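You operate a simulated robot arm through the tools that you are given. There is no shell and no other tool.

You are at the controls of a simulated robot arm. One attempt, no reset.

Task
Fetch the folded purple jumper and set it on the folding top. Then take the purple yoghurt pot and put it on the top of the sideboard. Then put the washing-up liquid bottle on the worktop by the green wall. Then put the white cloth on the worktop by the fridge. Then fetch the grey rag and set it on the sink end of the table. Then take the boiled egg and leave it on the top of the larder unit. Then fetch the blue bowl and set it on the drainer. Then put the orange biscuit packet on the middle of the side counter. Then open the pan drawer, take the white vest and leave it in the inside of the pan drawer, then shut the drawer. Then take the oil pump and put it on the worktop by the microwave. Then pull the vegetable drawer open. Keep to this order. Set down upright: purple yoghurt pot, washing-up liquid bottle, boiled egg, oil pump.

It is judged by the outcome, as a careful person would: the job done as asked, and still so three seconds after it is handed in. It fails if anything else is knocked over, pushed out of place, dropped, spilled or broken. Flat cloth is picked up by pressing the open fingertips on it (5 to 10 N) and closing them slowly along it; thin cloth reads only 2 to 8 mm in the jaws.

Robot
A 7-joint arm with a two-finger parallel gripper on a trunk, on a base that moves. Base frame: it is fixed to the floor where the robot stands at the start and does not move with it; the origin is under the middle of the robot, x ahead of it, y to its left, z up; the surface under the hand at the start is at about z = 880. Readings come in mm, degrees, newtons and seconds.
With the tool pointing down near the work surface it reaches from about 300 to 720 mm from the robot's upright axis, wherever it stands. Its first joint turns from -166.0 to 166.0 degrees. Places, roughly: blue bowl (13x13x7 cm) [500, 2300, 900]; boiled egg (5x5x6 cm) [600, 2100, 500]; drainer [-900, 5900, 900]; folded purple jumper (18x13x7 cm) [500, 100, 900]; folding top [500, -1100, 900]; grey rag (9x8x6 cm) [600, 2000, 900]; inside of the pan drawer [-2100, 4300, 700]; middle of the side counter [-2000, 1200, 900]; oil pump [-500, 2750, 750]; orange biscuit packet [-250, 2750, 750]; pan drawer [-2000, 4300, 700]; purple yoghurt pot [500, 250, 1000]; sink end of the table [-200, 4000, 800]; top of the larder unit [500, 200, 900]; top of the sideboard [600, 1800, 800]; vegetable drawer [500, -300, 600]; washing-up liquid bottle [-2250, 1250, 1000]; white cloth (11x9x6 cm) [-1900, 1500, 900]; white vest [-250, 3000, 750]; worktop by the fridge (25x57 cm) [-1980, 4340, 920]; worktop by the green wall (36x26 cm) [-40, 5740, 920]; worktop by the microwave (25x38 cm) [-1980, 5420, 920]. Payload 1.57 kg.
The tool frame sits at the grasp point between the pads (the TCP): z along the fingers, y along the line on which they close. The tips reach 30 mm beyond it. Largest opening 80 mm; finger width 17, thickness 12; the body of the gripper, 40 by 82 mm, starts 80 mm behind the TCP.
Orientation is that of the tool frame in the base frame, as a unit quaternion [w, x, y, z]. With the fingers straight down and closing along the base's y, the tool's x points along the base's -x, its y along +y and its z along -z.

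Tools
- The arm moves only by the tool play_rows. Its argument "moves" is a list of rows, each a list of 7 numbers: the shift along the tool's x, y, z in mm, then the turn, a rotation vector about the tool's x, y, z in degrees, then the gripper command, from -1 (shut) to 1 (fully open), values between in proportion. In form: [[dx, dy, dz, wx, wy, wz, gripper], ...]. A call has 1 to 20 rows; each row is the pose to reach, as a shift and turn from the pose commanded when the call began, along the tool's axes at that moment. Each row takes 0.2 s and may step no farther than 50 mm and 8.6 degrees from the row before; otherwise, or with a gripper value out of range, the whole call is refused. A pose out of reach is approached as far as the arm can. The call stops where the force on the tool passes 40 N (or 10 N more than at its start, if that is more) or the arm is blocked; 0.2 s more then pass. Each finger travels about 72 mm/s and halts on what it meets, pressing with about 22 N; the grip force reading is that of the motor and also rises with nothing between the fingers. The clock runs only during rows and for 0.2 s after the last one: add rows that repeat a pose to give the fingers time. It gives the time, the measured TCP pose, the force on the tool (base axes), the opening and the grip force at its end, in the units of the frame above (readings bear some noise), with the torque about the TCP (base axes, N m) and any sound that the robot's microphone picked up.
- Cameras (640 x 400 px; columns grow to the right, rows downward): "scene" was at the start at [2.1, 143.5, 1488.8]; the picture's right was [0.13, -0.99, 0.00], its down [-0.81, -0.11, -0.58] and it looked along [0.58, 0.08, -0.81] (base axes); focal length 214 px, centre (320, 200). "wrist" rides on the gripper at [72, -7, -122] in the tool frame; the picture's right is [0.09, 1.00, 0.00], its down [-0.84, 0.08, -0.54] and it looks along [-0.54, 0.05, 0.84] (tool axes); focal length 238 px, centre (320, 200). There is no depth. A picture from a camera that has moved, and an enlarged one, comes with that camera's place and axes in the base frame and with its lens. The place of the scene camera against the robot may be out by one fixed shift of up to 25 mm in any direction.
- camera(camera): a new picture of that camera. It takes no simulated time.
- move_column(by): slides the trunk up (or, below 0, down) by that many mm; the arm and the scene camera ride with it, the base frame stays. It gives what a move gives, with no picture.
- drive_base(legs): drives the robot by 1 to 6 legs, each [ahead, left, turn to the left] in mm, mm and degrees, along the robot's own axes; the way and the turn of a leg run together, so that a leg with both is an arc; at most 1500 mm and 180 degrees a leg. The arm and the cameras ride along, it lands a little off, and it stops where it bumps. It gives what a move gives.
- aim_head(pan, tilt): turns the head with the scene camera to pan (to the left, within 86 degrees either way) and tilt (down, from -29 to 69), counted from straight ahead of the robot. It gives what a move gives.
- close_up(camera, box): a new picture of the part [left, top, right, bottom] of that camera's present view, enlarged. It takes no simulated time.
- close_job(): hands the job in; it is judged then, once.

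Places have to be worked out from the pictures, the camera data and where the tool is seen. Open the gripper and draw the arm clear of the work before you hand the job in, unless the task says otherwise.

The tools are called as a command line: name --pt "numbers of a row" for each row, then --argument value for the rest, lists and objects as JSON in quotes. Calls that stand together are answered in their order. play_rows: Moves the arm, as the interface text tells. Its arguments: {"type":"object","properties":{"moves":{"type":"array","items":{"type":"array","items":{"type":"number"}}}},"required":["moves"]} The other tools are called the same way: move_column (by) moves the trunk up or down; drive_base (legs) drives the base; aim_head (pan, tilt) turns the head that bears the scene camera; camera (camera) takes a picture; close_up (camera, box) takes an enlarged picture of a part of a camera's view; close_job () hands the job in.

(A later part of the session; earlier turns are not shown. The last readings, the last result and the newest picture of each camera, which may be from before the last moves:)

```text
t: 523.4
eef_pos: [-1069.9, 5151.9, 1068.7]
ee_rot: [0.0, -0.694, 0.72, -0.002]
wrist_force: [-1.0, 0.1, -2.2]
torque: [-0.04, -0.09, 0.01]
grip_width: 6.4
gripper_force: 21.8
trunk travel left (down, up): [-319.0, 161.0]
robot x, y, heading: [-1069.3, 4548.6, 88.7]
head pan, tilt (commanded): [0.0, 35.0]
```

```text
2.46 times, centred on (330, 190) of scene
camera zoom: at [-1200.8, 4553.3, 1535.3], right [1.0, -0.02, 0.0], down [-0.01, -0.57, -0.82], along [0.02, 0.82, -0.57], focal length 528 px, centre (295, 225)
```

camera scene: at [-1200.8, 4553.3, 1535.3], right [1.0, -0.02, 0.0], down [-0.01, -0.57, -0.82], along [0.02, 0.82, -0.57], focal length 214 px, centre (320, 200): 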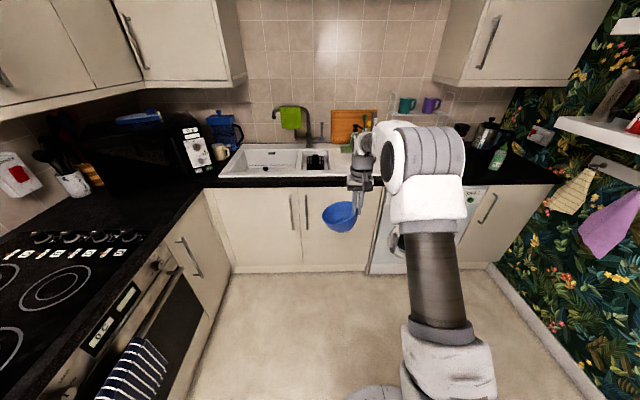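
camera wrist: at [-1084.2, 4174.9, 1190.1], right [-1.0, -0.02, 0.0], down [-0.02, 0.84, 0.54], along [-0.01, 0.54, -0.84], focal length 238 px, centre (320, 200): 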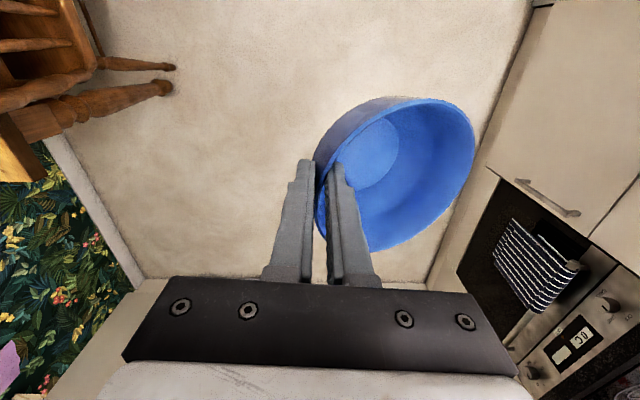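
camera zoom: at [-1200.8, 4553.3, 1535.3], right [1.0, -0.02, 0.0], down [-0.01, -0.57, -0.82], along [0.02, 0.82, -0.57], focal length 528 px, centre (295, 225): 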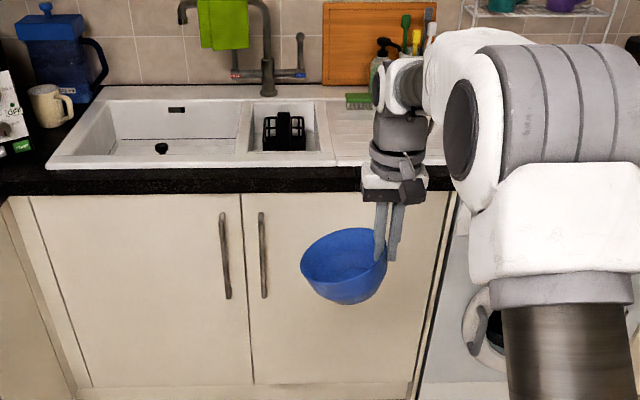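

The drainer is the ribbed area right of the sink (x ≈ -1080 to -635, y ≈ 5650–5920 free). I drive so the bowl comes over about (-860, 5780).

drive_base --legs '[[380, -270, 1.3]]'

aim_head --pan 10 --tilt 35

camera --camera "scene"

camera --camera "wrist"

```text
t: 526.4
eef_pos: [-812.1, 5526.2, 1068.2]
ee_rot: [0.0, -0.699, 0.715, -0.001]
wrist_force: [0.4, 0.3, -2.6]
torque: [-0.05, -0.12, 0.04]
grip_width: 6.5
gripper_force: 21.7
trunk travel left (down, up): [-319.0, 161.0]
robot x, y, heading: [-801.7, 4923.4, 89.8]
head pan, tilt (commanded): [0.0, 35.0]
```

```text
t: 527.1
eef_pos: [-811.3, 5524.9, 1068.4]
ee_rot: [0.001, -0.7, 0.714, -0.002]
wrist_force: [0.4, 0.7, -2.5]
torque: [-0.04, -0.12, 0.02]
grip_width: 6.8
gripper_force: 21.9
trunk travel left (down, up): [-319.0, 161.0]
robot x, y, heading: [-801.0, 4920.2, 89.9]
head pan, tilt (commanded): [10.0, 35.0]
```

```text
taken
camera scene: at [-948.8, 4924.1, 1535.3], right [0.99, 0.17, 0.0], down [0.1, -0.57, -0.82], along [-0.14, 0.81, -0.57], focal length 214 px, centre (320, 200)
```

scene: 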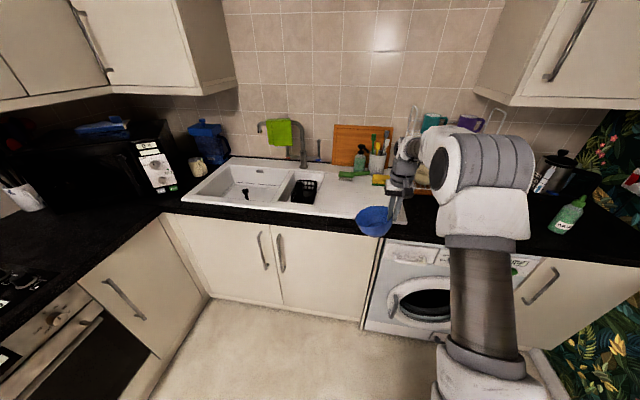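

```text
taken
camera wrist: at [-807.5, 5453.6, 1190.0], right [-1.0, -0.07, 0.0], down [-0.06, 0.84, 0.54], along [-0.04, 0.54, -0.84], focal length 238 px, centre (320, 200)
```

wrist: 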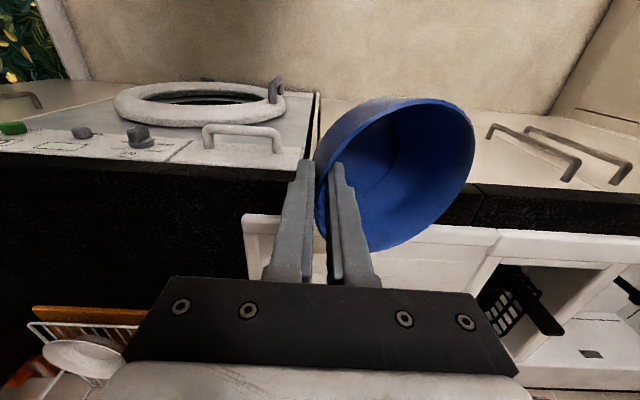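

close_up --camera "scene" --box '[270, 130, 450, 250]'

```text
3.33 times, centred on (360, 190) of scene
camera zoom: at [-948.8, 4924.1, 1535.3], right [0.99, 0.17, 0.0], down [0.1, -0.57, -0.82], along [-0.14, 0.81, -0.57], focal length 715 px, centre (187, 233)
```

zoom: 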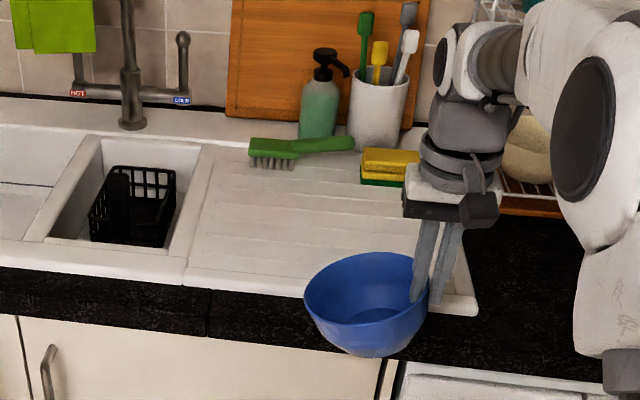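

Free area on the drainer x -1060…-720, y 5645…5920. I drive ahead so the bowl centre comes to about (-890, 5785).

drive_base --legs '[[258, 15, 0]]'

camera --camera "wrist"

close_up --camera "scene" --box '[250, 110, 470, 260]'

```text
t: 529.4
eef_pos: [-827.8, 5784.9, 1067.4]
ee_rot: [0.0, -0.701, 0.714, -0.001]
wrist_force: [0.8, 0.8, -2.1]
torque: [-0.03, -0.11, -0.04]
grip_width: 6.5
gripper_force: 22.6
trunk travel left (down, up): [-319.0, 161.0]
robot x, y, heading: [-817.3, 5181.3, 89.8]
head pan, tilt (commanded): [10.0, 35.0]
```

```text
taken
camera wrist: at [-822.7, 5712.2, 1190.1], right [-1.0, -0.07, 0.0], down [-0.06, 0.84, 0.54], along [-0.04, 0.54, -0.84], focal length 238 px, centre (320, 200)
```

wrist: 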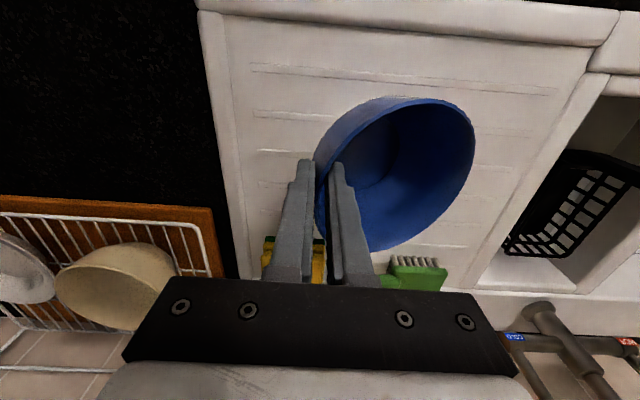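

```text
2.67 times, centred on (360, 185) of scene
camera zoom: at [-962.8, 5182.3, 1535.3], right [0.99, 0.17, 0.0], down [0.1, -0.57, -0.82], along [-0.14, 0.81, -0.57], focal length 572 px, centre (213, 240)
```

zoom: 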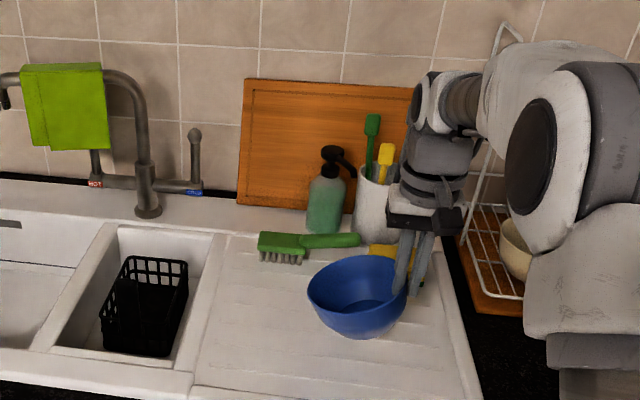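

The bowl hangs about 15° low on its left. I tilt the hand ~13° to level it before lowering.

play_rows --pt "0 0 0 -4 0 0 -1" --pt "0 0 0 -8 0 0 -1" --pt "0 0 0 -13 0 0 -1" --pt "0 0 0 -13 0 0 -1"

camera --camera "scene"

close_up --camera "scene" --box '[300, 130, 460, 250]'

```text
t: 530.4
eef_pos: [-827.1, 5785.0, 1068.9]
ee_rot: [-0.079, -0.696, 0.709, 0.079]
wrist_force: [-0.9, 0.4, -1.9]
torque: [-0.01, -0.15, -0.04]
grip_width: 6.5
gripper_force: 22.4
trunk travel left (down, up): [-319.0, 161.0]
robot x, y, heading: [-815.3, 5180.7, 89.8]
head pan, tilt (commanded): [10.0, 35.0]
```

```text
taken
camera scene: at [-962.7, 5182.3, 1535.4], right [0.99, 0.17, 0.0], down [0.1, -0.57, -0.82], along [-0.14, 0.81, -0.57], focal length 214 px, centre (320, 200)
```

scene: 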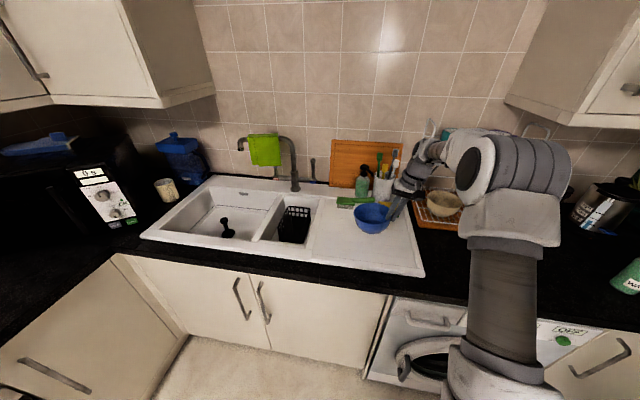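

```text
3.33 times, centred on (380, 190) of scene
camera zoom: at [-962.7, 5182.3, 1535.4], right [0.99, 0.17, 0.0], down [0.1, -0.57, -0.82], along [-0.14, 0.81, -0.57], focal length 715 px, centre (120, 233)
```

zoom: 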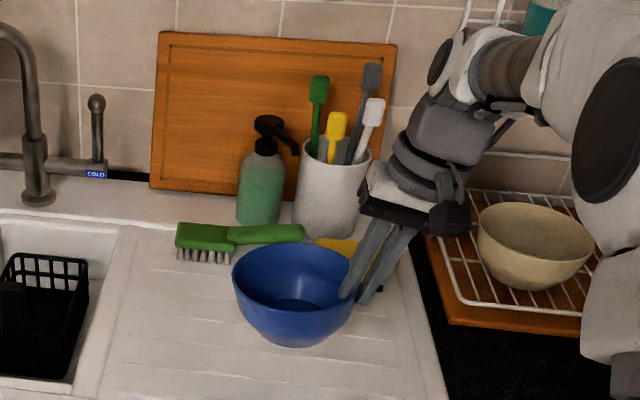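

The bowl is now level. I lower it in a straight line, then in small steps to contact.

play_rows --pt "0 -3.3 14.6 0 0 0 -1" --pt "0 -6.6 29.2 0 0 0 -1" --pt "0 -9.3 41 0 0 0 -1" --pt "0 -10.6 46.8 0 0 0 -1" --pt "0 -10.6 46.8 0 0 0 -1"

close_up --camera "scene" --box '[300, 130, 460, 250]'

```text
t: 531.6
eef_pos: [-827.6, 5782.1, 1021.2]
ee_rot: [-0.079, -0.696, 0.709, 0.079]
wrist_force: [-0.1, -0.6, -2.7]
torque: [-0.07, -0.15, 0.01]
grip_width: 6.4
gripper_force: 21.9
trunk travel left (down, up): [-319.0, 161.0]
robot x, y, heading: [-815.6, 5181.9, 89.8]
head pan, tilt (commanded): [10.0, 35.0]
```

```text
3.33 times, centred on (380, 190) of scene
camera zoom: at [-962.8, 5182.3, 1535.3], right [0.99, 0.17, 0.0], down [0.1, -0.57, -0.82], along [-0.14, 0.81, -0.57], focal length 715 px, centre (120, 233)
```

zoom: 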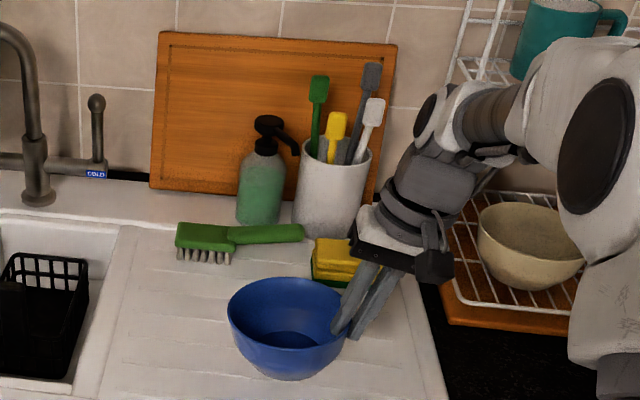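

play_rows --pt "0 -0.7 2.9 0 0 0 -1" --pt "0 -1.3 5.8 0 0 0 -1" --pt "0 -2 8.8 0 0 0 -1" --pt "0 -2 8.8 0 0 0 -1"

```text
t: 532.6
eef_pos: [-828.4, 5784.7, 1011.3]
ee_rot: [-0.079, -0.696, 0.709, 0.08]
wrist_force: [-0.1, -1.2, -2.2]
torque: [-0.02, -0.11, -0.01]
grip_width: 6.6
gripper_force: 21.9
trunk travel left (down, up): [-319.0, 161.0]
robot x, y, heading: [-819.8, 5180.7, 89.9]
head pan, tilt (commanded): [10.0, 35.0]
```

play_rows --pt "0 -0.5 2 0 0 0 -1" --pt "0 -0.9 4 0 0 0 -1" --pt "0 -1.3 6 0 0 0 -1" --pt "0 -1.8 8 0 0 0 -1" --pt "0 -1.8 8 0 0 0 -1"

```text
t: 533.8
eef_pos: [-826.6, 5785.2, 1003.7]
ee_rot: [-0.078, -0.696, 0.709, 0.078]
wrist_force: [0.9, -0.9, -1.2]
torque: [-0.03, -0.05, -0.02]
grip_width: 6.4
gripper_force: 21.7
trunk travel left (down, up): [-319.0, 161.0]
robot x, y, heading: [-818.4, 5179.4, 89.7]
head pan, tilt (commanded): [10.0, 35.0]
```

Contact is beginning (force and torque changing). A few mm more.

play_rows --pt "0 -0.5 2 0 0 0 -1" --pt "0 -0.9 4 0 0 0 -1" --pt "0 -0.9 4 0 0 0 -1"

close_up --camera "scene" --box '[300, 130, 460, 250]'

```text
t: 534.6
eef_pos: [-828.0, 5786.1, 999.6]
ee_rot: [-0.079, -0.695, 0.71, 0.079]
wrist_force: [0.7, -0.1, 0.6]
torque: [0.11, -0.03, -0.06]
grip_width: 6.5
gripper_force: 21.9
trunk travel left (down, up): [-319.0, 161.0]
robot x, y, heading: [-820.0, 5183.6, 90.0]
head pan, tilt (commanded): [10.0, 35.0]
```

```text
3.33 times, centred on (380, 190) of scene
camera zoom: at [-962.7, 5182.2, 1535.4], right [0.99, 0.17, 0.0], down [0.1, -0.57, -0.82], along [-0.14, 0.81, -0.57], focal length 715 px, centre (120, 233)
```

zoom: 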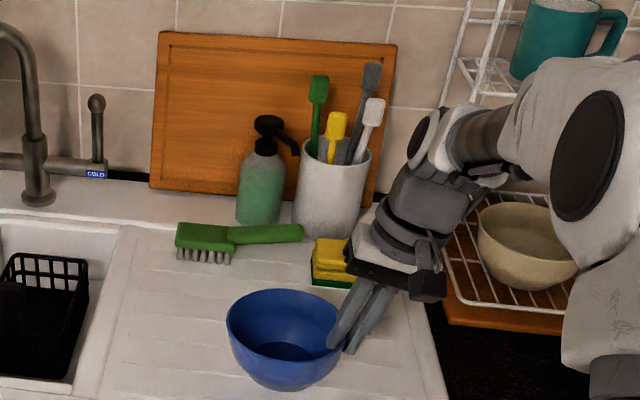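

Weight is on the drainer. I open and rise straight up.

play_rows --pt "0 0 0 0 0 0 -0.7" --pt "0 0 0 0 0 0 -0.45" --pt "0 0 0 0 0 0 -0.3" --pt "0 0 0 0 0 0 -0.3" --pt "0 2.2 -9.8 0 0 0 -0.3" --pt "0 5.5 -24 0 0 0 -0.3" --pt "0 11 -49 0 0 0 -0.3" --pt "0 20 -88 0 0 0 -0.3" --pt "0 27 -117 6 0 0 -0.3" --pt "0 27 -117 12.8 0 0 -0.3" --pt "0 27 -117 12.8 0 0 -0.3"

camera --camera "wrist"

camera --camera "scene"

```text
t: 537.0
eef_pos: [-830.6, 5782.8, 1119.7]
ee_rot: [0.0, -0.7, 0.714, -0.001]
wrist_force: [-0.1, -0.1, 0.3]
torque: [-0.02, 0.01, 0.04]
grip_width: 28.1
gripper_force: 0.0
trunk travel left (down, up): [-319.0, 161.0]
robot x, y, heading: [-815.7, 5182.9, 90.0]
head pan, tilt (commanded): [10.0, 35.0]
```

```text
taken
camera wrist: at [-825.1, 5711.5, 1241.7], right [-1.0, -0.07, 0.0], down [-0.06, 0.84, 0.54], along [-0.04, 0.54, -0.84], focal length 238 px, centre (320, 200)
```

wrist: 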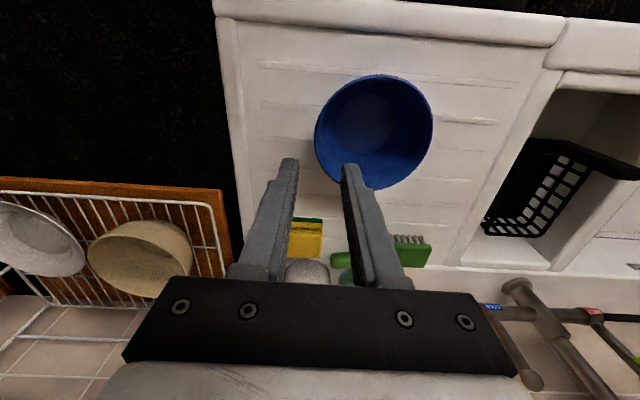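

```text
taken
camera scene: at [-962.9, 5182.2, 1535.3], right [0.99, 0.17, 0.0], down [0.1, -0.57, -0.82], along [-0.14, 0.81, -0.57], focal length 214 px, centre (320, 200)
```

scene: 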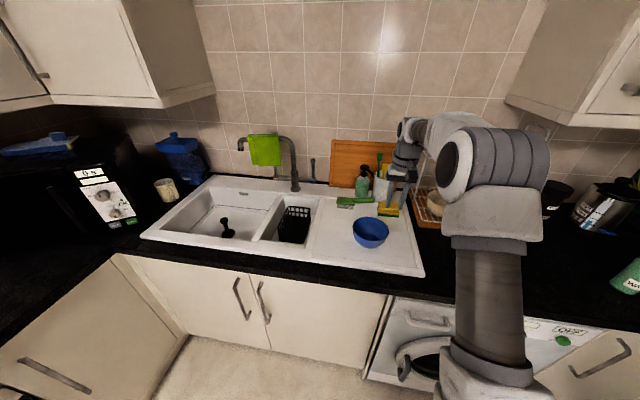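

The bowl sits upright on the drainer. Next the orange biscuit packet on the near end of the table (≈(-166, 2661)). I back off and return down the corridor.

drive_base --legs '[[-350, 330, 0]]'

drive_base --legs '[[-1200, 0, 0]]'

```text
t: 540.0
eef_pos: [-1160.1, 5446.1, 1120.0]
ee_rot: [-0.001, -0.701, 0.713, -0.001]
wrist_force: [-0.1, 1.1, 0.2]
torque: [0.02, 0.0, -0.01]
grip_width: 28.0
gripper_force: 0.0
trunk travel left (down, up): [-319.0, 161.0]
robot x, y, heading: [-1151.2, 4843.9, 90.1]
head pan, tilt (commanded): [10.0, 35.0]
```

```text
t: 547.9
eef_pos: [-1162.7, 4280.6, 1120.4]
ee_rot: [0.001, 0.709, -0.705, 0.001]
wrist_force: [0.3, -0.1, 0.0]
torque: [0.0, -0.01, 0.03]
grip_width: 27.9
gripper_force: 0.1
trunk travel left (down, up): [-319.0, 161.0]
robot x, y, heading: [-1138.4, 3672.9, 91.0]
head pan, tilt (commanded): [10.0, 35.0]
```

drive_base --legs '[[-950, 0, -1]]'

drive_base --legs '[[0, 0, -90]]'

aim_head --pan 0 --tilt 40

camera --camera "scene"

```text
t: 554.5
eef_pos: [-1141.2, 3326.6, 1119.8]
ee_rot: [-0.001, -0.699, 0.715, 0.0]
wrist_force: [0.0, 0.5, 0.0]
torque: [-0.01, -0.04, -0.01]
grip_width: 28.3
gripper_force: 0.0
trunk travel left (down, up): [-319.0, 161.0]
robot x, y, heading: [-1129.9, 2725.9, 89.7]
head pan, tilt (commanded): [10.0, 35.0]
```

```text
t: 559.9
eef_pos: [-529.2, 2751.8, 1119.1]
ee_rot: [0.0, -0.003, 1.0, 0.0]
wrist_force: [0.6, -1.1, -0.3]
torque: [-0.02, -0.06, -0.01]
grip_width: 28.0
gripper_force: 0.1
trunk travel left (down, up): [-319.0, 161.0]
robot x, y, heading: [-1134.2, 2726.0, 1.3]
head pan, tilt (commanded): [10.0, 35.0]
```

```text
t: 560.6
eef_pos: [-528.3, 2750.6, 1118.9]
ee_rot: [-0.001, -0.002, 1.0, 0.0]
wrist_force: [0.4, -0.3, 0.1]
torque: [0.01, 0.01, -0.04]
grip_width: 28.0
gripper_force: 0.1
trunk travel left (down, up): [-319.0, 161.0]
robot x, y, heading: [-1136.2, 2726.9, 1.0]
head pan, tilt (commanded): [0.0, 40.0]
```

```text
taken
camera scene: at [-1119.8, 2858.4, 1527.8], right [0.02, -1.0, 0.0], down [-0.64, -0.01, -0.77], along [0.77, 0.02, -0.64], focal length 214 px, centre (320, 200)
```

scene: 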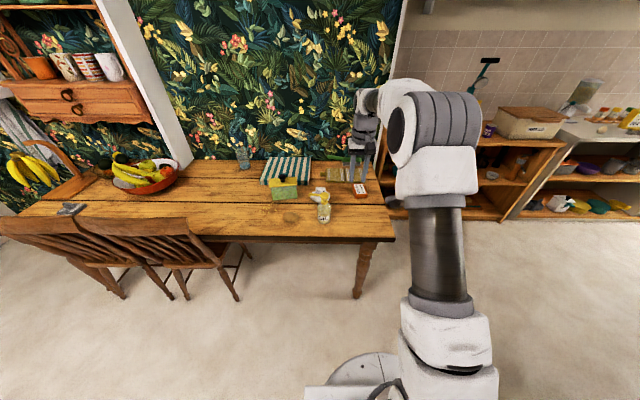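

close_up --camera "scene" --box '[220, 130, 400, 242]'

camera --camera "wrist"

```text
3.56 times, centred on (310, 186) of scene
camera zoom: at [-1119.8, 2858.4, 1527.8], right [0.02, -1.0, 0.0], down [-0.64, -0.01, -0.77], along [0.77, 0.02, -0.64], focal length 763 px, centre (356, 250)
```

zoom: 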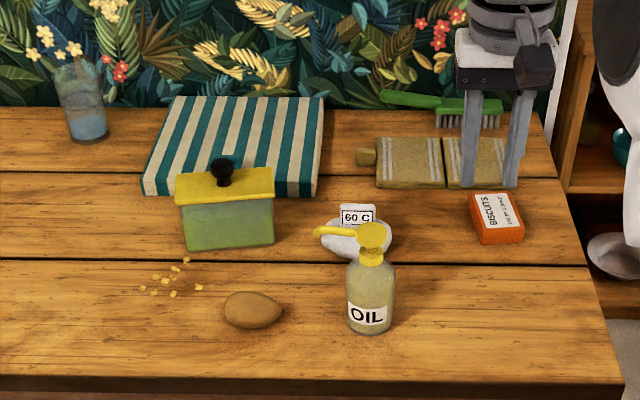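

```text
taken
camera wrist: at [-601.7, 2743.3, 1241.4], right [-0.1, 1.0, 0.0], down [0.84, 0.08, 0.54], along [0.54, 0.05, -0.84], focal length 238 px, centre (320, 200)
```

wrist: 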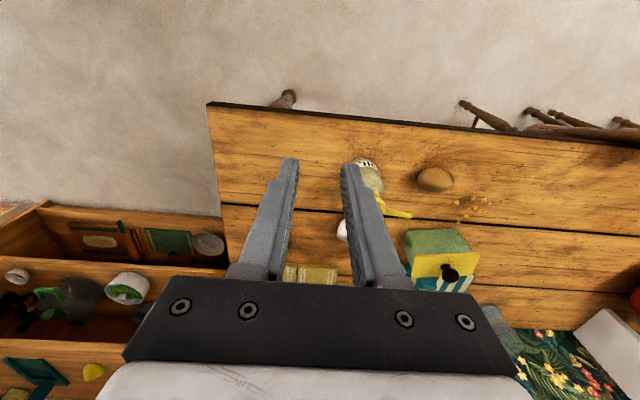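

Biscuit packet ≈ (-140, 2664), about 100×65 mm, long side along x turned ~7°. I'll take it from the table's near end facing +y. Driving there.

drive_base --legs '[[0, -570, 0], [0, 0, 89]]'

drive_base --legs '[[0, -960, 0]]'

camera --camera "wrist"

camera --camera "scene"

```text
t: 570.7
eef_pos: [-1167.9, 2746.2, 1119.0]
ee_rot: [0.0, 0.719, -0.695, 0.001]
wrist_force: [-0.2, 0.3, -0.3]
torque: [-0.01, -0.04, 0.0]
grip_width: 28.1
gripper_force: 0.1
trunk travel left (down, up): [-319.0, 161.0]
robot x, y, heading: [-1122.6, 2147.7, 92.9]
head pan, tilt (commanded): [0.0, 40.0]
```

```text
t: 578.2
eef_pos: [-212.9, 2788.9, 1119.3]
ee_rot: [0.0, 0.716, -0.699, 0.001]
wrist_force: [-0.2, -0.4, -0.9]
torque: [0.03, -0.02, -0.01]
grip_width: 28.0
gripper_force: 0.1
trunk travel left (down, up): [-319.0, 161.0]
robot x, y, heading: [-174.7, 2187.3, 91.9]
head pan, tilt (commanded): [0.0, 40.0]
```

```text
taken
camera wrist: at [-204.9, 2715.9, 1241.4], right [-0.99, -0.11, 0.0], down [-0.1, 0.84, 0.54], along [-0.06, 0.54, -0.84], focal length 238 px, centre (320, 200)
```

wrist: 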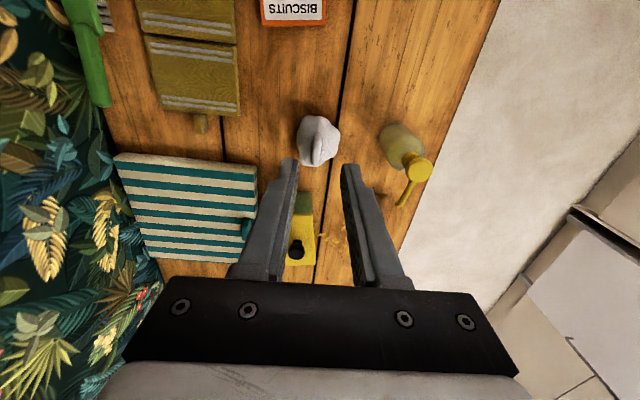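

```text
taken
camera scene: at [-305.9, 2179.7, 1527.8], right [1.0, 0.04, 0.0], down [0.02, -0.64, -0.77], along [-0.03, 0.77, -0.64], focal length 214 px, centre (320, 200)
```

scene: 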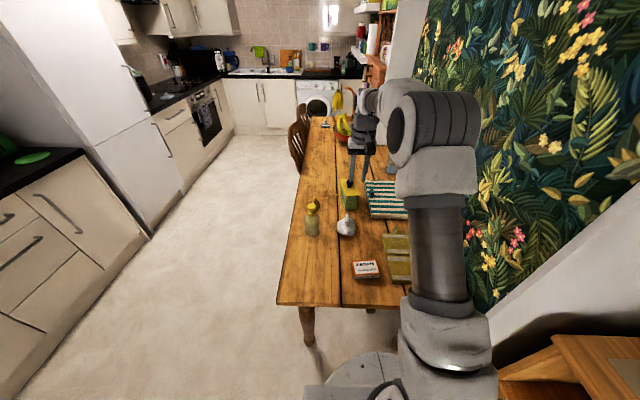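

I turn the hand 84° (closing along y) while moving above the biscuit packet, then look.

play_rows --pt "13 -7 10 0 0 8.4 1" --pt "25 -14 20 0 0 16.8 1" --pt "38 -21 35 0 0 25.2 1" --pt "51 -28 50 0 0 33.6 1" --pt "63 -35 65 0 0 42 1" --pt "76 -42 80 0 0 50.4 1" --pt "89 -49 95 0 0 58.8 1" --pt "101 -56 110 0 0 67.2 1" --pt "114 -63 125 0 0 75.6 1" --pt "126.7 -69.9 139 0 0 84 1" --pt "126.7 -69.9 139 0 0 84 1"

camera --camera "wrist"

camera --camera "scene"

```text
t: 580.6
eef_pos: [-140.5, 2661.3, 982.5]
ee_rot: [0.0, -0.062, 0.998, -0.001]
wrist_force: [0.1, 0.0, -0.3]
torque: [0.0, 0.0, 0.0]
grip_width: 79.8
gripper_force: 0.0
trunk travel left (down, up): [-319.0, 161.0]
robot x, y, heading: [-176.6, 2186.3, 91.9]
head pan, tilt (commanded): [0.0, 40.0]
```

```text
taken
camera wrist: at [-211.2, 2645.6, 1103.8], right [-0.22, 0.98, 0.0], down [0.82, 0.18, 0.54], along [0.53, 0.11, -0.84], focal length 238 px, centre (320, 200)
```

wrist: 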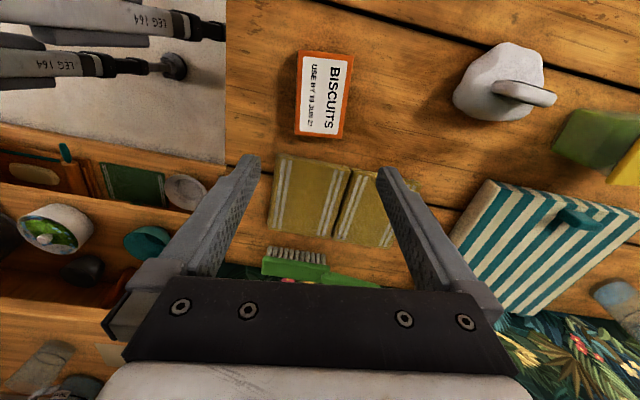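

```text
taken
camera scene: at [-305.9, 2179.7, 1527.8], right [1.0, 0.04, 0.0], down [0.02, -0.64, -0.77], along [-0.03, 0.77, -0.64], focal length 214 px, centre (320, 200)
```

scene: 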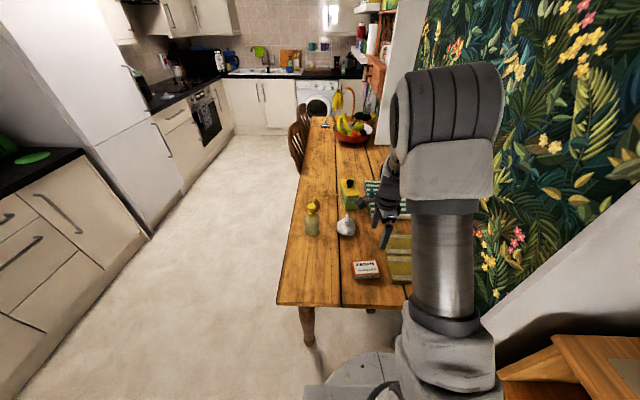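

Packet centre ≈ (-156, 2659), width ≈ 66 mm, yaw ≈ 7° matching the hand. I centre and descend to z ≈ 835 for a final check.

play_rows --pt "8 0 35 0 0 0 1" --pt "15.6 -0.1 70 0 0 0 1" --pt "15.6 -0.1 105 0 0 0 1" --pt "15.6 -0.1 135 0 0 0 1" --pt "15.6 -0.1 148 0 0 0 1" --pt "15.6 -0.1 148 0 0 0 1"

camera --camera "wrist"

```text
t: 582.0
eef_pos: [-155.1, 2660.4, 833.0]
ee_rot: [0.0, -0.064, 0.998, 0.0]
wrist_force: [-0.1, -0.5, 0.5]
torque: [0.01, 0.02, 0.02]
grip_width: 79.9
gripper_force: 0.0
trunk travel left (down, up): [-319.0, 161.0]
robot x, y, heading: [-173.8, 2182.8, 92.1]
head pan, tilt (commanded): [0.0, 40.0]
```

```text
taken
camera wrist: at [-226.3, 2644.3, 954.7], right [-0.22, 0.98, 0.0], down [0.82, 0.18, 0.54], along [0.53, 0.12, -0.84], focal length 238 px, centre (320, 200)
```

wrist: 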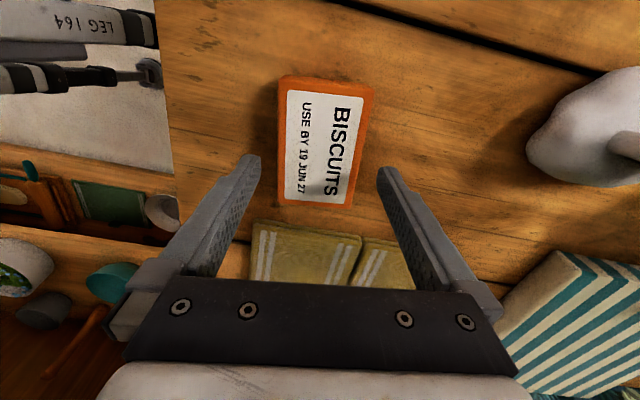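

Well aligned. I descend so the tips are just above the table and close.

play_rows --pt "5 0 15 0 0 0 1" --pt "5 0 30 0 0 0 1" --pt "5 0 43 0 0 0 1" --pt "5 0 52 0 0 0 1" --pt "5 0 52 0 0 0 1"

camera --camera "wrist"

```text
t: 583.2
eef_pos: [-159.9, 2659.5, 782.3]
ee_rot: [0.0, -0.064, 0.998, -0.001]
wrist_force: [-0.6, 0.1, -1.0]
torque: [-0.01, -0.02, -0.01]
grip_width: 79.7
gripper_force: 0.1
trunk travel left (down, up): [-319.0, 161.0]
robot x, y, heading: [-179.4, 2185.7, 92.2]
head pan, tilt (commanded): [0.0, 40.0]
```

```text
taken
camera wrist: at [-230.6, 2643.7, 902.4], right [-0.22, 0.98, 0.0], down [0.82, 0.18, 0.54], along [0.53, 0.12, -0.84], focal length 238 px, centre (320, 200)
```

wrist: 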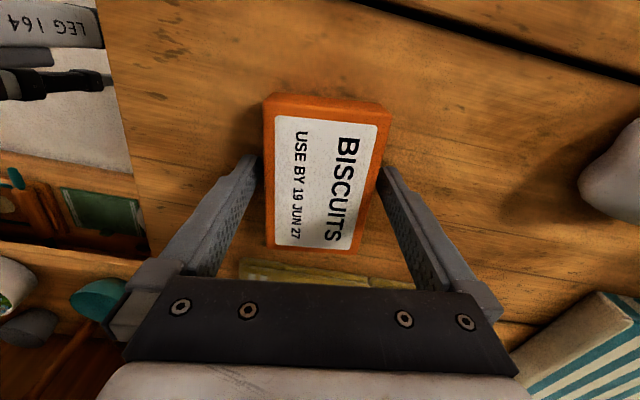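

play_rows --pt "0 0 2 0 0 0 0.85" --pt "0 0 2 0 0 0 0.7" --pt "0 0 2 0 0 0 0.4" --pt "0 0 2 0 0 0 -0.5" --pt "0 0 2 0 0 0 -1" --pt "0 0 2 0 0 0 -1"

play_rows --pt "0 0 -5 0 0 0 -1" --pt "0 0 -15 0 0 0 -1" --pt "0 0 -30 0 0 0 -1" --pt "0 0 -60 0 0 0 -1" --pt "0 0 -100 0 0 0 -1" --pt "0 0 -145 0 0 0 -1" --pt "0 0 -190 0 0 0 -1" --pt "0 0 -235 0 0 0 -1" --pt "0 0 -270 0 0 0 -1" --pt "0 0 -270 0 0 0 -1"

camera --camera "wrist"

```text
t: 584.6
eef_pos: [-160.0, 2659.7, 779.6]
ee_rot: [0.0, -0.063, 0.998, 0.0]
wrist_force: [-0.2, 5.3, 10.1]
torque: [0.33, 0.06, -0.07]
grip_width: 65.9
gripper_force: 22.6
trunk travel left (down, up): [-319.0, 161.0]
robot x, y, heading: [-177.7, 2188.4, 92.1]
head pan, tilt (commanded): [0.0, 40.0]
```

```text
t: 586.8
eef_pos: [-160.2, 2660.5, 1048.4]
ee_rot: [0.0, -0.064, 0.998, -0.003]
wrist_force: [0.2, -0.6, -1.1]
torque: [0.0, 0.03, 0.03]
grip_width: 65.3
gripper_force: 22.3
trunk travel left (down, up): [-319.0, 161.0]
robot x, y, heading: [-177.5, 2182.5, 92.0]
head pan, tilt (commanded): [0.0, 40.0]
```

```text
taken
camera wrist: at [-231.7, 2644.4, 1170.5], right [-0.22, 0.98, 0.0], down [0.82, 0.18, 0.54], along [0.53, 0.12, -0.84], focal length 238 px, centre (320, 200)
```

wrist: 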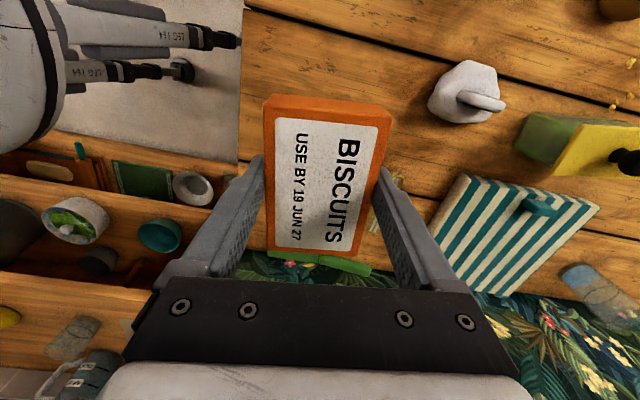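

Packet held. I turn toward the side counter and drive there; target about (-1980, 1210), where the wash bottle stood in front.

drive_base --legs '[[-60, 0, 0], [0, 0, 88]]'

drive_base --legs '[[650, 100, 0], [400, 850, 0]]'

aim_head --pan 0 --tilt 45

camera --camera "scene"

```text
t: 592.8
eef_pos: [-647.4, 2159.2, 1047.6]
ee_rot: [0.0, 0.738, -0.675, 0.001]
wrist_force: [0.7, -0.3, -1.9]
torque: [0.0, -0.01, 0.01]
grip_width: 65.8
gripper_force: 21.6
trunk travel left (down, up): [-319.0, 161.0]
robot x, y, heading: [-170.3, 2130.1, 180.1]
head pan, tilt (commanded): [0.0, 40.0]
```

```text
t: 603.8
eef_pos: [-1677.5, 1220.7, 1048.4]
ee_rot: [-0.001, 0.739, -0.673, 0.001]
wrist_force: [0.7, 0.0, -1.7]
torque: [0.01, 0.0, -0.01]
grip_width: 65.8
gripper_force: 22.2
trunk travel left (down, up): [-319.0, 161.0]
robot x, y, heading: [-1206.9, 1188.6, -179.7]
head pan, tilt (commanded): [0.0, 40.0]
```

```text
t: 604.4
eef_pos: [-1677.7, 1220.8, 1049.3]
ee_rot: [0.0, 0.739, -0.673, 0.001]
wrist_force: [0.3, -0.3, -1.7]
torque: [-0.04, -0.03, -0.04]
grip_width: 65.4
gripper_force: 21.7
trunk travel left (down, up): [-319.0, 161.0]
robot x, y, heading: [-1205.2, 1191.7, -179.7]
head pan, tilt (commanded): [0.0, 45.0]
```

```text
taken
camera scene: at [-1195.0, 1044.1, 1520.6], right [0.0, 1.0, 0.0], down [0.71, 0.0, -0.71], along [-0.71, 0.0, -0.71], focal length 214 px, centre (320, 200)
```

scene: 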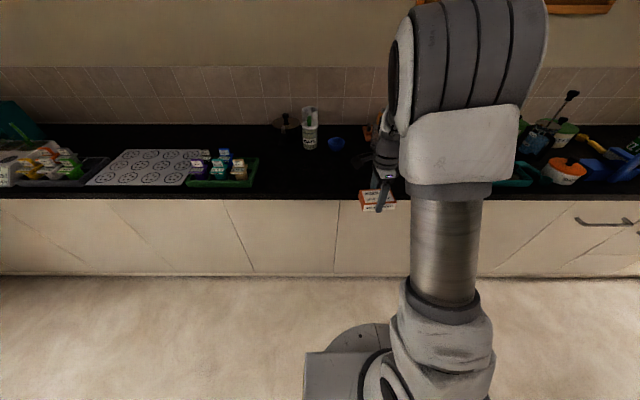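

Free black counter ahead. I drive closer and extend the packet over (-1980, 1220).

drive_base --legs '[[240, 0, -0.3]]'

play_rows --pt "0 30 20 0 0 0 -1" --pt "0 60 45 0 0 0 -1" --pt "0 60 70 0 0 0 -1" --pt "0 60 80 0 0 0 -1" --pt "0 60 80 0 0 0 -1"

camera --camera "wrist"

```text
t: 606.6
eef_pos: [-1910.8, 1218.2, 1048.2]
ee_rot: [0.0, 0.74, -0.672, 0.0]
wrist_force: [0.3, -0.5, -1.5]
torque: [-0.02, -0.02, 0.0]
grip_width: 65.4
gripper_force: 22.3
trunk travel left (down, up): [-319.0, 161.0]
robot x, y, heading: [-1434.7, 1190.4, -179.6]
head pan, tilt (commanded): [0.0, 45.0]
```

```text
t: 607.8
eef_pos: [-1969.7, 1212.7, 967.5]
ee_rot: [-0.001, 0.74, -0.672, 0.002]
wrist_force: [0.3, 0.2, -0.6]
torque: [-0.01, -0.02, -0.04]
grip_width: 65.7
gripper_force: 21.9
trunk travel left (down, up): [-319.0, 161.0]
robot x, y, heading: [-1432.6, 1189.1, -179.7]
head pan, tilt (commanded): [0.0, 45.0]
```

```text
taken
camera wrist: at [-1956.2, 1140.8, 1089.3], right [-0.98, -0.19, 0.0], down [-0.16, 0.83, 0.54], along [-0.1, 0.53, -0.84], focal length 238 px, centre (320, 200)
```

wrist: 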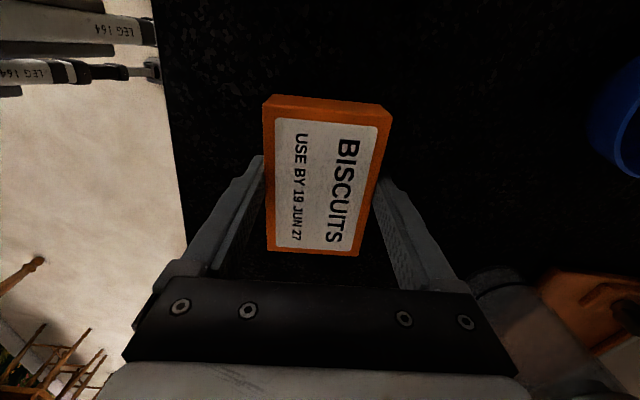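

play_rows --pt "0 0 5 0 0 0 -1" --pt "0 0 10 0 0 0 -1" --pt "0 0 13 0 0 0 -1" --pt "0 0 16 0 0 0 -1" --pt "0 0 16 0 0 0 -1"

```text
t: 609.0
eef_pos: [-1970.4, 1212.9, 952.7]
ee_rot: [-0.002, 0.741, -0.672, 0.002]
wrist_force: [0.1, -0.4, -1.2]
torque: [0.01, 0.01, -0.01]
grip_width: 65.5
gripper_force: 22.0
trunk travel left (down, up): [-319.0, 161.0]
robot x, y, heading: [-1439.8, 1191.2, -179.6]
head pan, tilt (commanded): [0.0, 45.0]
```

play_rows --pt "0 0 2 0 0 0 -1" --pt "0 0 4 0 0 0 -1" --pt "0 0 6 0 0 0 -1" --pt "0 0 8 0 0 0 -1" --pt "0 0 8 0 0 0 -1"

```text
t: 610.2
eef_pos: [-1969.9, 1212.4, 944.8]
ee_rot: [0.0, 0.741, -0.671, 0.0]
wrist_force: [-0.2, 0.6, -0.7]
torque: [-0.03, -0.01, -0.03]
grip_width: 65.4
gripper_force: 22.3
trunk travel left (down, up): [-319.0, 161.0]
robot x, y, heading: [-1438.3, 1186.8, -179.4]
head pan, tilt (commanded): [0.0, 45.0]
```

play_rows --pt "0 0 1.5 0 0 0 -1" --pt "0 0 3 0 0 0 -1" --pt "0 0 4.5 0 0 0 -1" --pt "0 0 4.5 0 0 0 -1"

```text
t: 611.2
eef_pos: [-1969.9, 1211.5, 939.4]
ee_rot: [-0.001, 0.741, -0.672, 0.001]
wrist_force: [-0.5, 0.1, -1.4]
torque: [0.02, 0.0, 0.0]
grip_width: 65.8
gripper_force: 22.3
trunk travel left (down, up): [-319.0, 161.0]
robot x, y, heading: [-1437.2, 1192.1, -179.5]
head pan, tilt (commanded): [0.0, 45.0]
```

play_rows --pt "0 0 1.5 0 0 0 -1" --pt "0 0 3 0 0 0 -1" --pt "0 0 4.5 0 0 0 -1" --pt "0 0 4.5 0 0 0 -1"

camera --camera "wrist"

```text
t: 612.2
eef_pos: [-1971.0, 1214.4, 936.3]
ee_rot: [0.0, 0.741, -0.672, 0.001]
wrist_force: [-0.5, 0.8, -1.7]
torque: [0.0, -0.01, 0.01]
grip_width: 65.8
gripper_force: 22.5
trunk travel left (down, up): [-319.0, 161.0]
robot x, y, heading: [-1438.2, 1190.7, -179.2]
head pan, tilt (commanded): [0.0, 45.0]
```

```text
taken
camera wrist: at [-1957.4, 1141.3, 1057.1], right [-0.98, -0.19, 0.0], down [-0.16, 0.83, 0.54], along [-0.1, 0.53, -0.84], focal length 238 px, centre (320, 200)
```

wrist: 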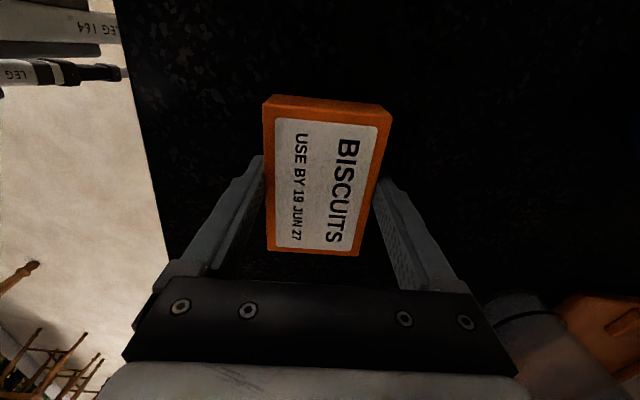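

No contact yet; the counter must be slightly lower (~897). Continuing.

play_rows --pt "0 0 1.5 0 0 0 -1" --pt "0 0 3 0 0 0 -1" --pt "0 0 4.5 0 0 0 -1" --pt "0 0 4.5 0 0 0 -1"

```text
t: 613.2
eef_pos: [-1970.5, 1211.7, 929.9]
ee_rot: [-0.002, 0.74, -0.672, 0.001]
wrist_force: [-0.3, 0.2, -1.8]
torque: [-0.02, 0.0, 0.03]
grip_width: 65.5
gripper_force: 21.9
trunk travel left (down, up): [-319.0, 161.0]
robot x, y, heading: [-1433.2, 1189.0, -179.5]
head pan, tilt (commanded): [0.0, 45.0]
```

play_rows --pt "0 0 1.5 0 0 0 -1" --pt "0 0 3 0 0 0 -1" --pt "0 0 4.5 0 0 0 -1" --pt "0 0 4.5 0 0 0 -1"

```text
t: 614.3
eef_pos: [-1970.2, 1212.1, 929.5]
ee_rot: [0.003, 0.74, -0.672, -0.001]
wrist_force: [8.2, -2.2, 17.8]
torque: [0.26, -0.95, -0.15]
grip_width: 65.7
gripper_force: 22.1
trunk travel left (down, up): [-319.0, 161.0]
robot x, y, heading: [-1433.8, 1187.6, -179.6]
head pan, tilt (commanded): [0.0, 45.0]
stopped in row 4: the force on the tool passed its limit at 42 N (the readings are from after the stop); the commanded pose is now the measured one
```

Contact (counter ≈ 899). I relieve, open and rise.

play_rows --pt "0 0 -2 0 0 0 -1" --pt "0 0 -2 0 0 0 0.7" --pt "0 0 -2 0 0 0 0.9" --pt "0 0 -2 0 0 0 1" --pt "0 0 -2 0 0 0 1" --pt "0 0 -12 0 0 0 1" --pt "0 0 -30 0 0 0 1" --pt "0 0 -60 0 0 0 1" --pt "0 0 -100 0 0 0 1" --pt "0 0 -140 0 0 0 1" --pt "0 0 -140 0 0 0 1"

camera --camera "wrist"

camera --camera "scene"

```text
t: 616.7
eef_pos: [-1969.1, 1210.8, 1065.6]
ee_rot: [0.001, 0.741, -0.671, -0.001]
wrist_force: [0.6, 0.2, 0.8]
torque: [-0.03, 0.03, 0.0]
grip_width: 79.9
gripper_force: 0.1
trunk travel left (down, up): [-319.0, 161.0]
robot x, y, heading: [-1437.7, 1189.1, -179.8]
head pan, tilt (commanded): [0.0, 45.0]
```

```text
taken
camera wrist: at [-1955.7, 1139.5, 1187.6], right [-0.98, -0.19, 0.0], down [-0.16, 0.83, 0.54], along [-0.11, 0.53, -0.84], focal length 238 px, centre (320, 200)
```

wrist: 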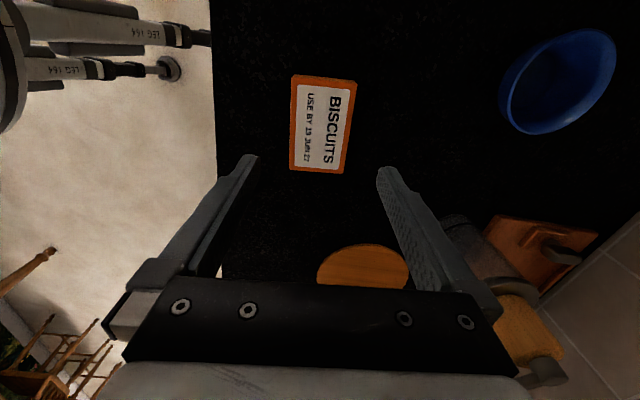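

```text
taken
camera scene: at [-1427.0, 1042.8, 1520.5], right [-0.01, 1.0, 0.0], down [0.71, 0.01, -0.71], along [-0.71, -0.01, -0.71], focal length 214 px, centre (320, 200)
```

scene: 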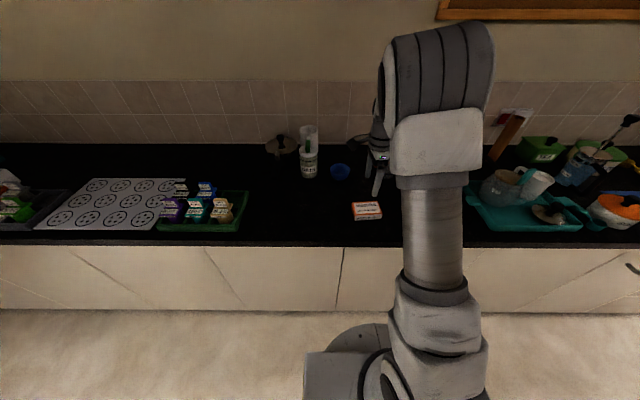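

The packet lies in the middle of the side counter. Next, the pan drawer: I back off and drive to face it.

drive_base --legs '[[-330, 0, 0], [0, 0, -90]]'

drive_base --legs '[[1500, 0, 0]]'

```text
t: 624.5
eef_pos: [-1084.8, 1724.4, 1064.5]
ee_rot: [0.0, -0.053, 0.999, 0.002]
wrist_force: [0.0, 0.4, 0.4]
torque: [0.0, 0.04, 0.01]
grip_width: 79.9
gripper_force: 0.0
trunk travel left (down, up): [-319.0, 161.0]
robot x, y, heading: [-1100.2, 1190.5, 90.9]
head pan, tilt (commanded): [0.0, 45.0]
```

```text
t: 634.6
eef_pos: [-1138.9, 3252.2, 1064.8]
ee_rot: [-0.001, -0.064, 0.998, 0.002]
wrist_force: [-0.7, -0.2, -0.6]
torque: [0.01, -0.02, 0.0]
grip_width: 79.9
gripper_force: 0.1
trunk travel left (down, up): [-319.0, 161.0]
robot x, y, heading: [-1145.0, 2719.2, 92.3]
head pan, tilt (commanded): [0.0, 45.0]
```

drive_base --legs '[[1480, -80, -2.3]]'

drive_base --legs '[[0, 0, 90]]'

aim_head --pan -5 --tilt 40

camera --camera "scene"

```text
t: 644.4
eef_pos: [-1168.8, 4725.8, 1065.5]
ee_rot: [-0.001, -0.085, 0.996, 0.002]
wrist_force: [0.1, -0.4, 0.0]
torque: [-0.01, 0.0, 0.01]
grip_width: 80.0
gripper_force: 0.1
trunk travel left (down, up): [-319.0, 161.0]
robot x, y, heading: [-1147.5, 4195.7, 94.3]
head pan, tilt (commanded): [0.0, 45.0]
```

```text
t: 649.9
eef_pos: [-1684.2, 4181.6, 1066.0]
ee_rot: [0.002, 0.762, -0.647, 0.0]
wrist_force: [0.9, 1.1, -0.6]
torque: [-0.02, -0.03, 0.02]
grip_width: 80.0
gripper_force: 0.2
trunk travel left (down, up): [-319.0, 161.0]
robot x, y, heading: [-1151.7, 4191.2, -176.0]
head pan, tilt (commanded): [0.0, 45.0]
```

```text
t: 650.6
eef_pos: [-1684.6, 4181.6, 1065.4]
ee_rot: [0.001, 0.762, -0.647, -0.001]
wrist_force: [-0.4, 0.0, -0.1]
torque: [-0.03, 0.01, 0.03]
grip_width: 79.8
gripper_force: 0.0
trunk travel left (down, up): [-319.0, 161.0]
robot x, y, heading: [-1152.0, 4191.9, -176.0]
head pan, tilt (commanded): [-5.0, 40.0]
```

```text
taken
camera scene: at [-1136.3, 4054.9, 1527.8], right [0.02, 1.0, 0.0], down [0.64, -0.01, -0.77], along [-0.77, 0.01, -0.64], focal length 214 px, centre (320, 200)
```

scene: 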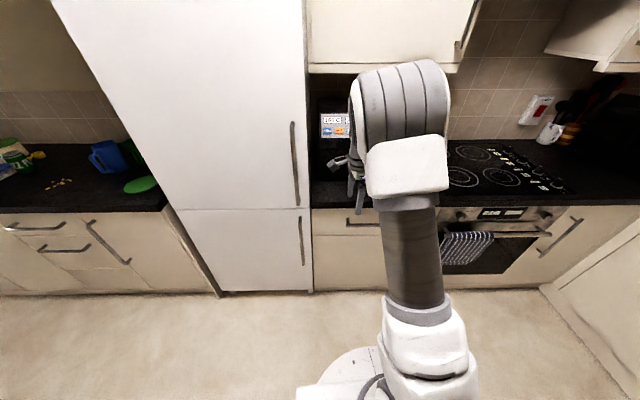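

The arm hides the drawer. I shift right so the camera looks straight at it.

drive_base --legs '[[0, -330, -4]]'

aim_head --pan 5 --tilt 45

camera --camera "scene"

close_up --camera "scene" --box '[200, 140, 400, 290]'

```text
t: 653.6
eef_pos: [-1694.7, 4553.1, 1064.6]
ee_rot: [0.002, 0.738, -0.675, 0.0]
wrist_force: [0.5, 0.6, 0.3]
torque: [0.0, 0.02, -0.02]
grip_width: 79.8
gripper_force: 0.1
trunk travel left (down, up): [-319.0, 161.0]
robot x, y, heading: [-1162.1, 4529.5, 179.9]
head pan, tilt (commanded): [-5.0, 40.0]
```

```text
t: 654.4
eef_pos: [-1695.2, 4552.4, 1065.8]
ee_rot: [0.001, 0.738, -0.675, -0.002]
wrist_force: [-0.1, -0.7, 1.1]
torque: [0.0, 0.02, 0.01]
grip_width: 79.9
gripper_force: 0.1
trunk travel left (down, up): [-319.0, 161.0]
robot x, y, heading: [-1163.9, 4525.8, 180.1]
head pan, tilt (commanded): [5.0, 45.0]
```

```text
taken
camera scene: at [-1154.0, 4373.4, 1520.6], right [-0.09, 1.0, 0.0], down [0.7, 0.06, -0.71], along [-0.7, -0.06, -0.71], focal length 214 px, centre (320, 200)
```

scene: 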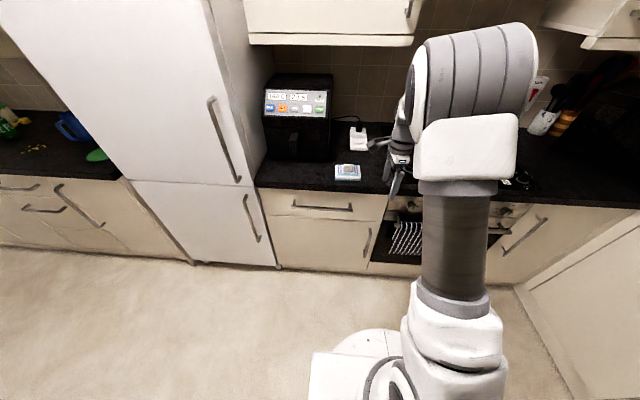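

```text
2.67 times, centred on (300, 215) of scene
camera zoom: at [-1154.0, 4373.4, 1520.6], right [-0.09, 1.0, 0.0], down [0.7, 0.06, -0.71], along [-0.7, -0.06, -0.71], focal length 572 px, centre (373, 160)
```

zoom: 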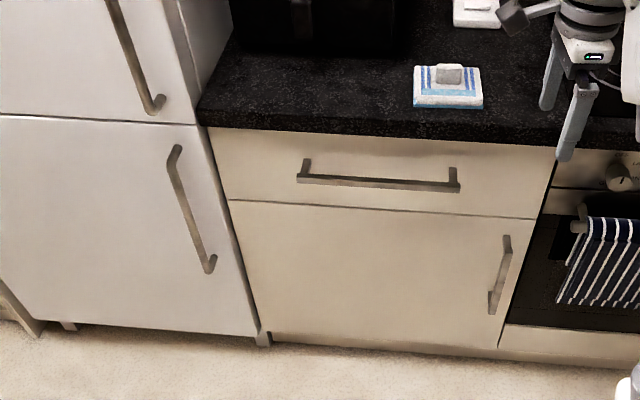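

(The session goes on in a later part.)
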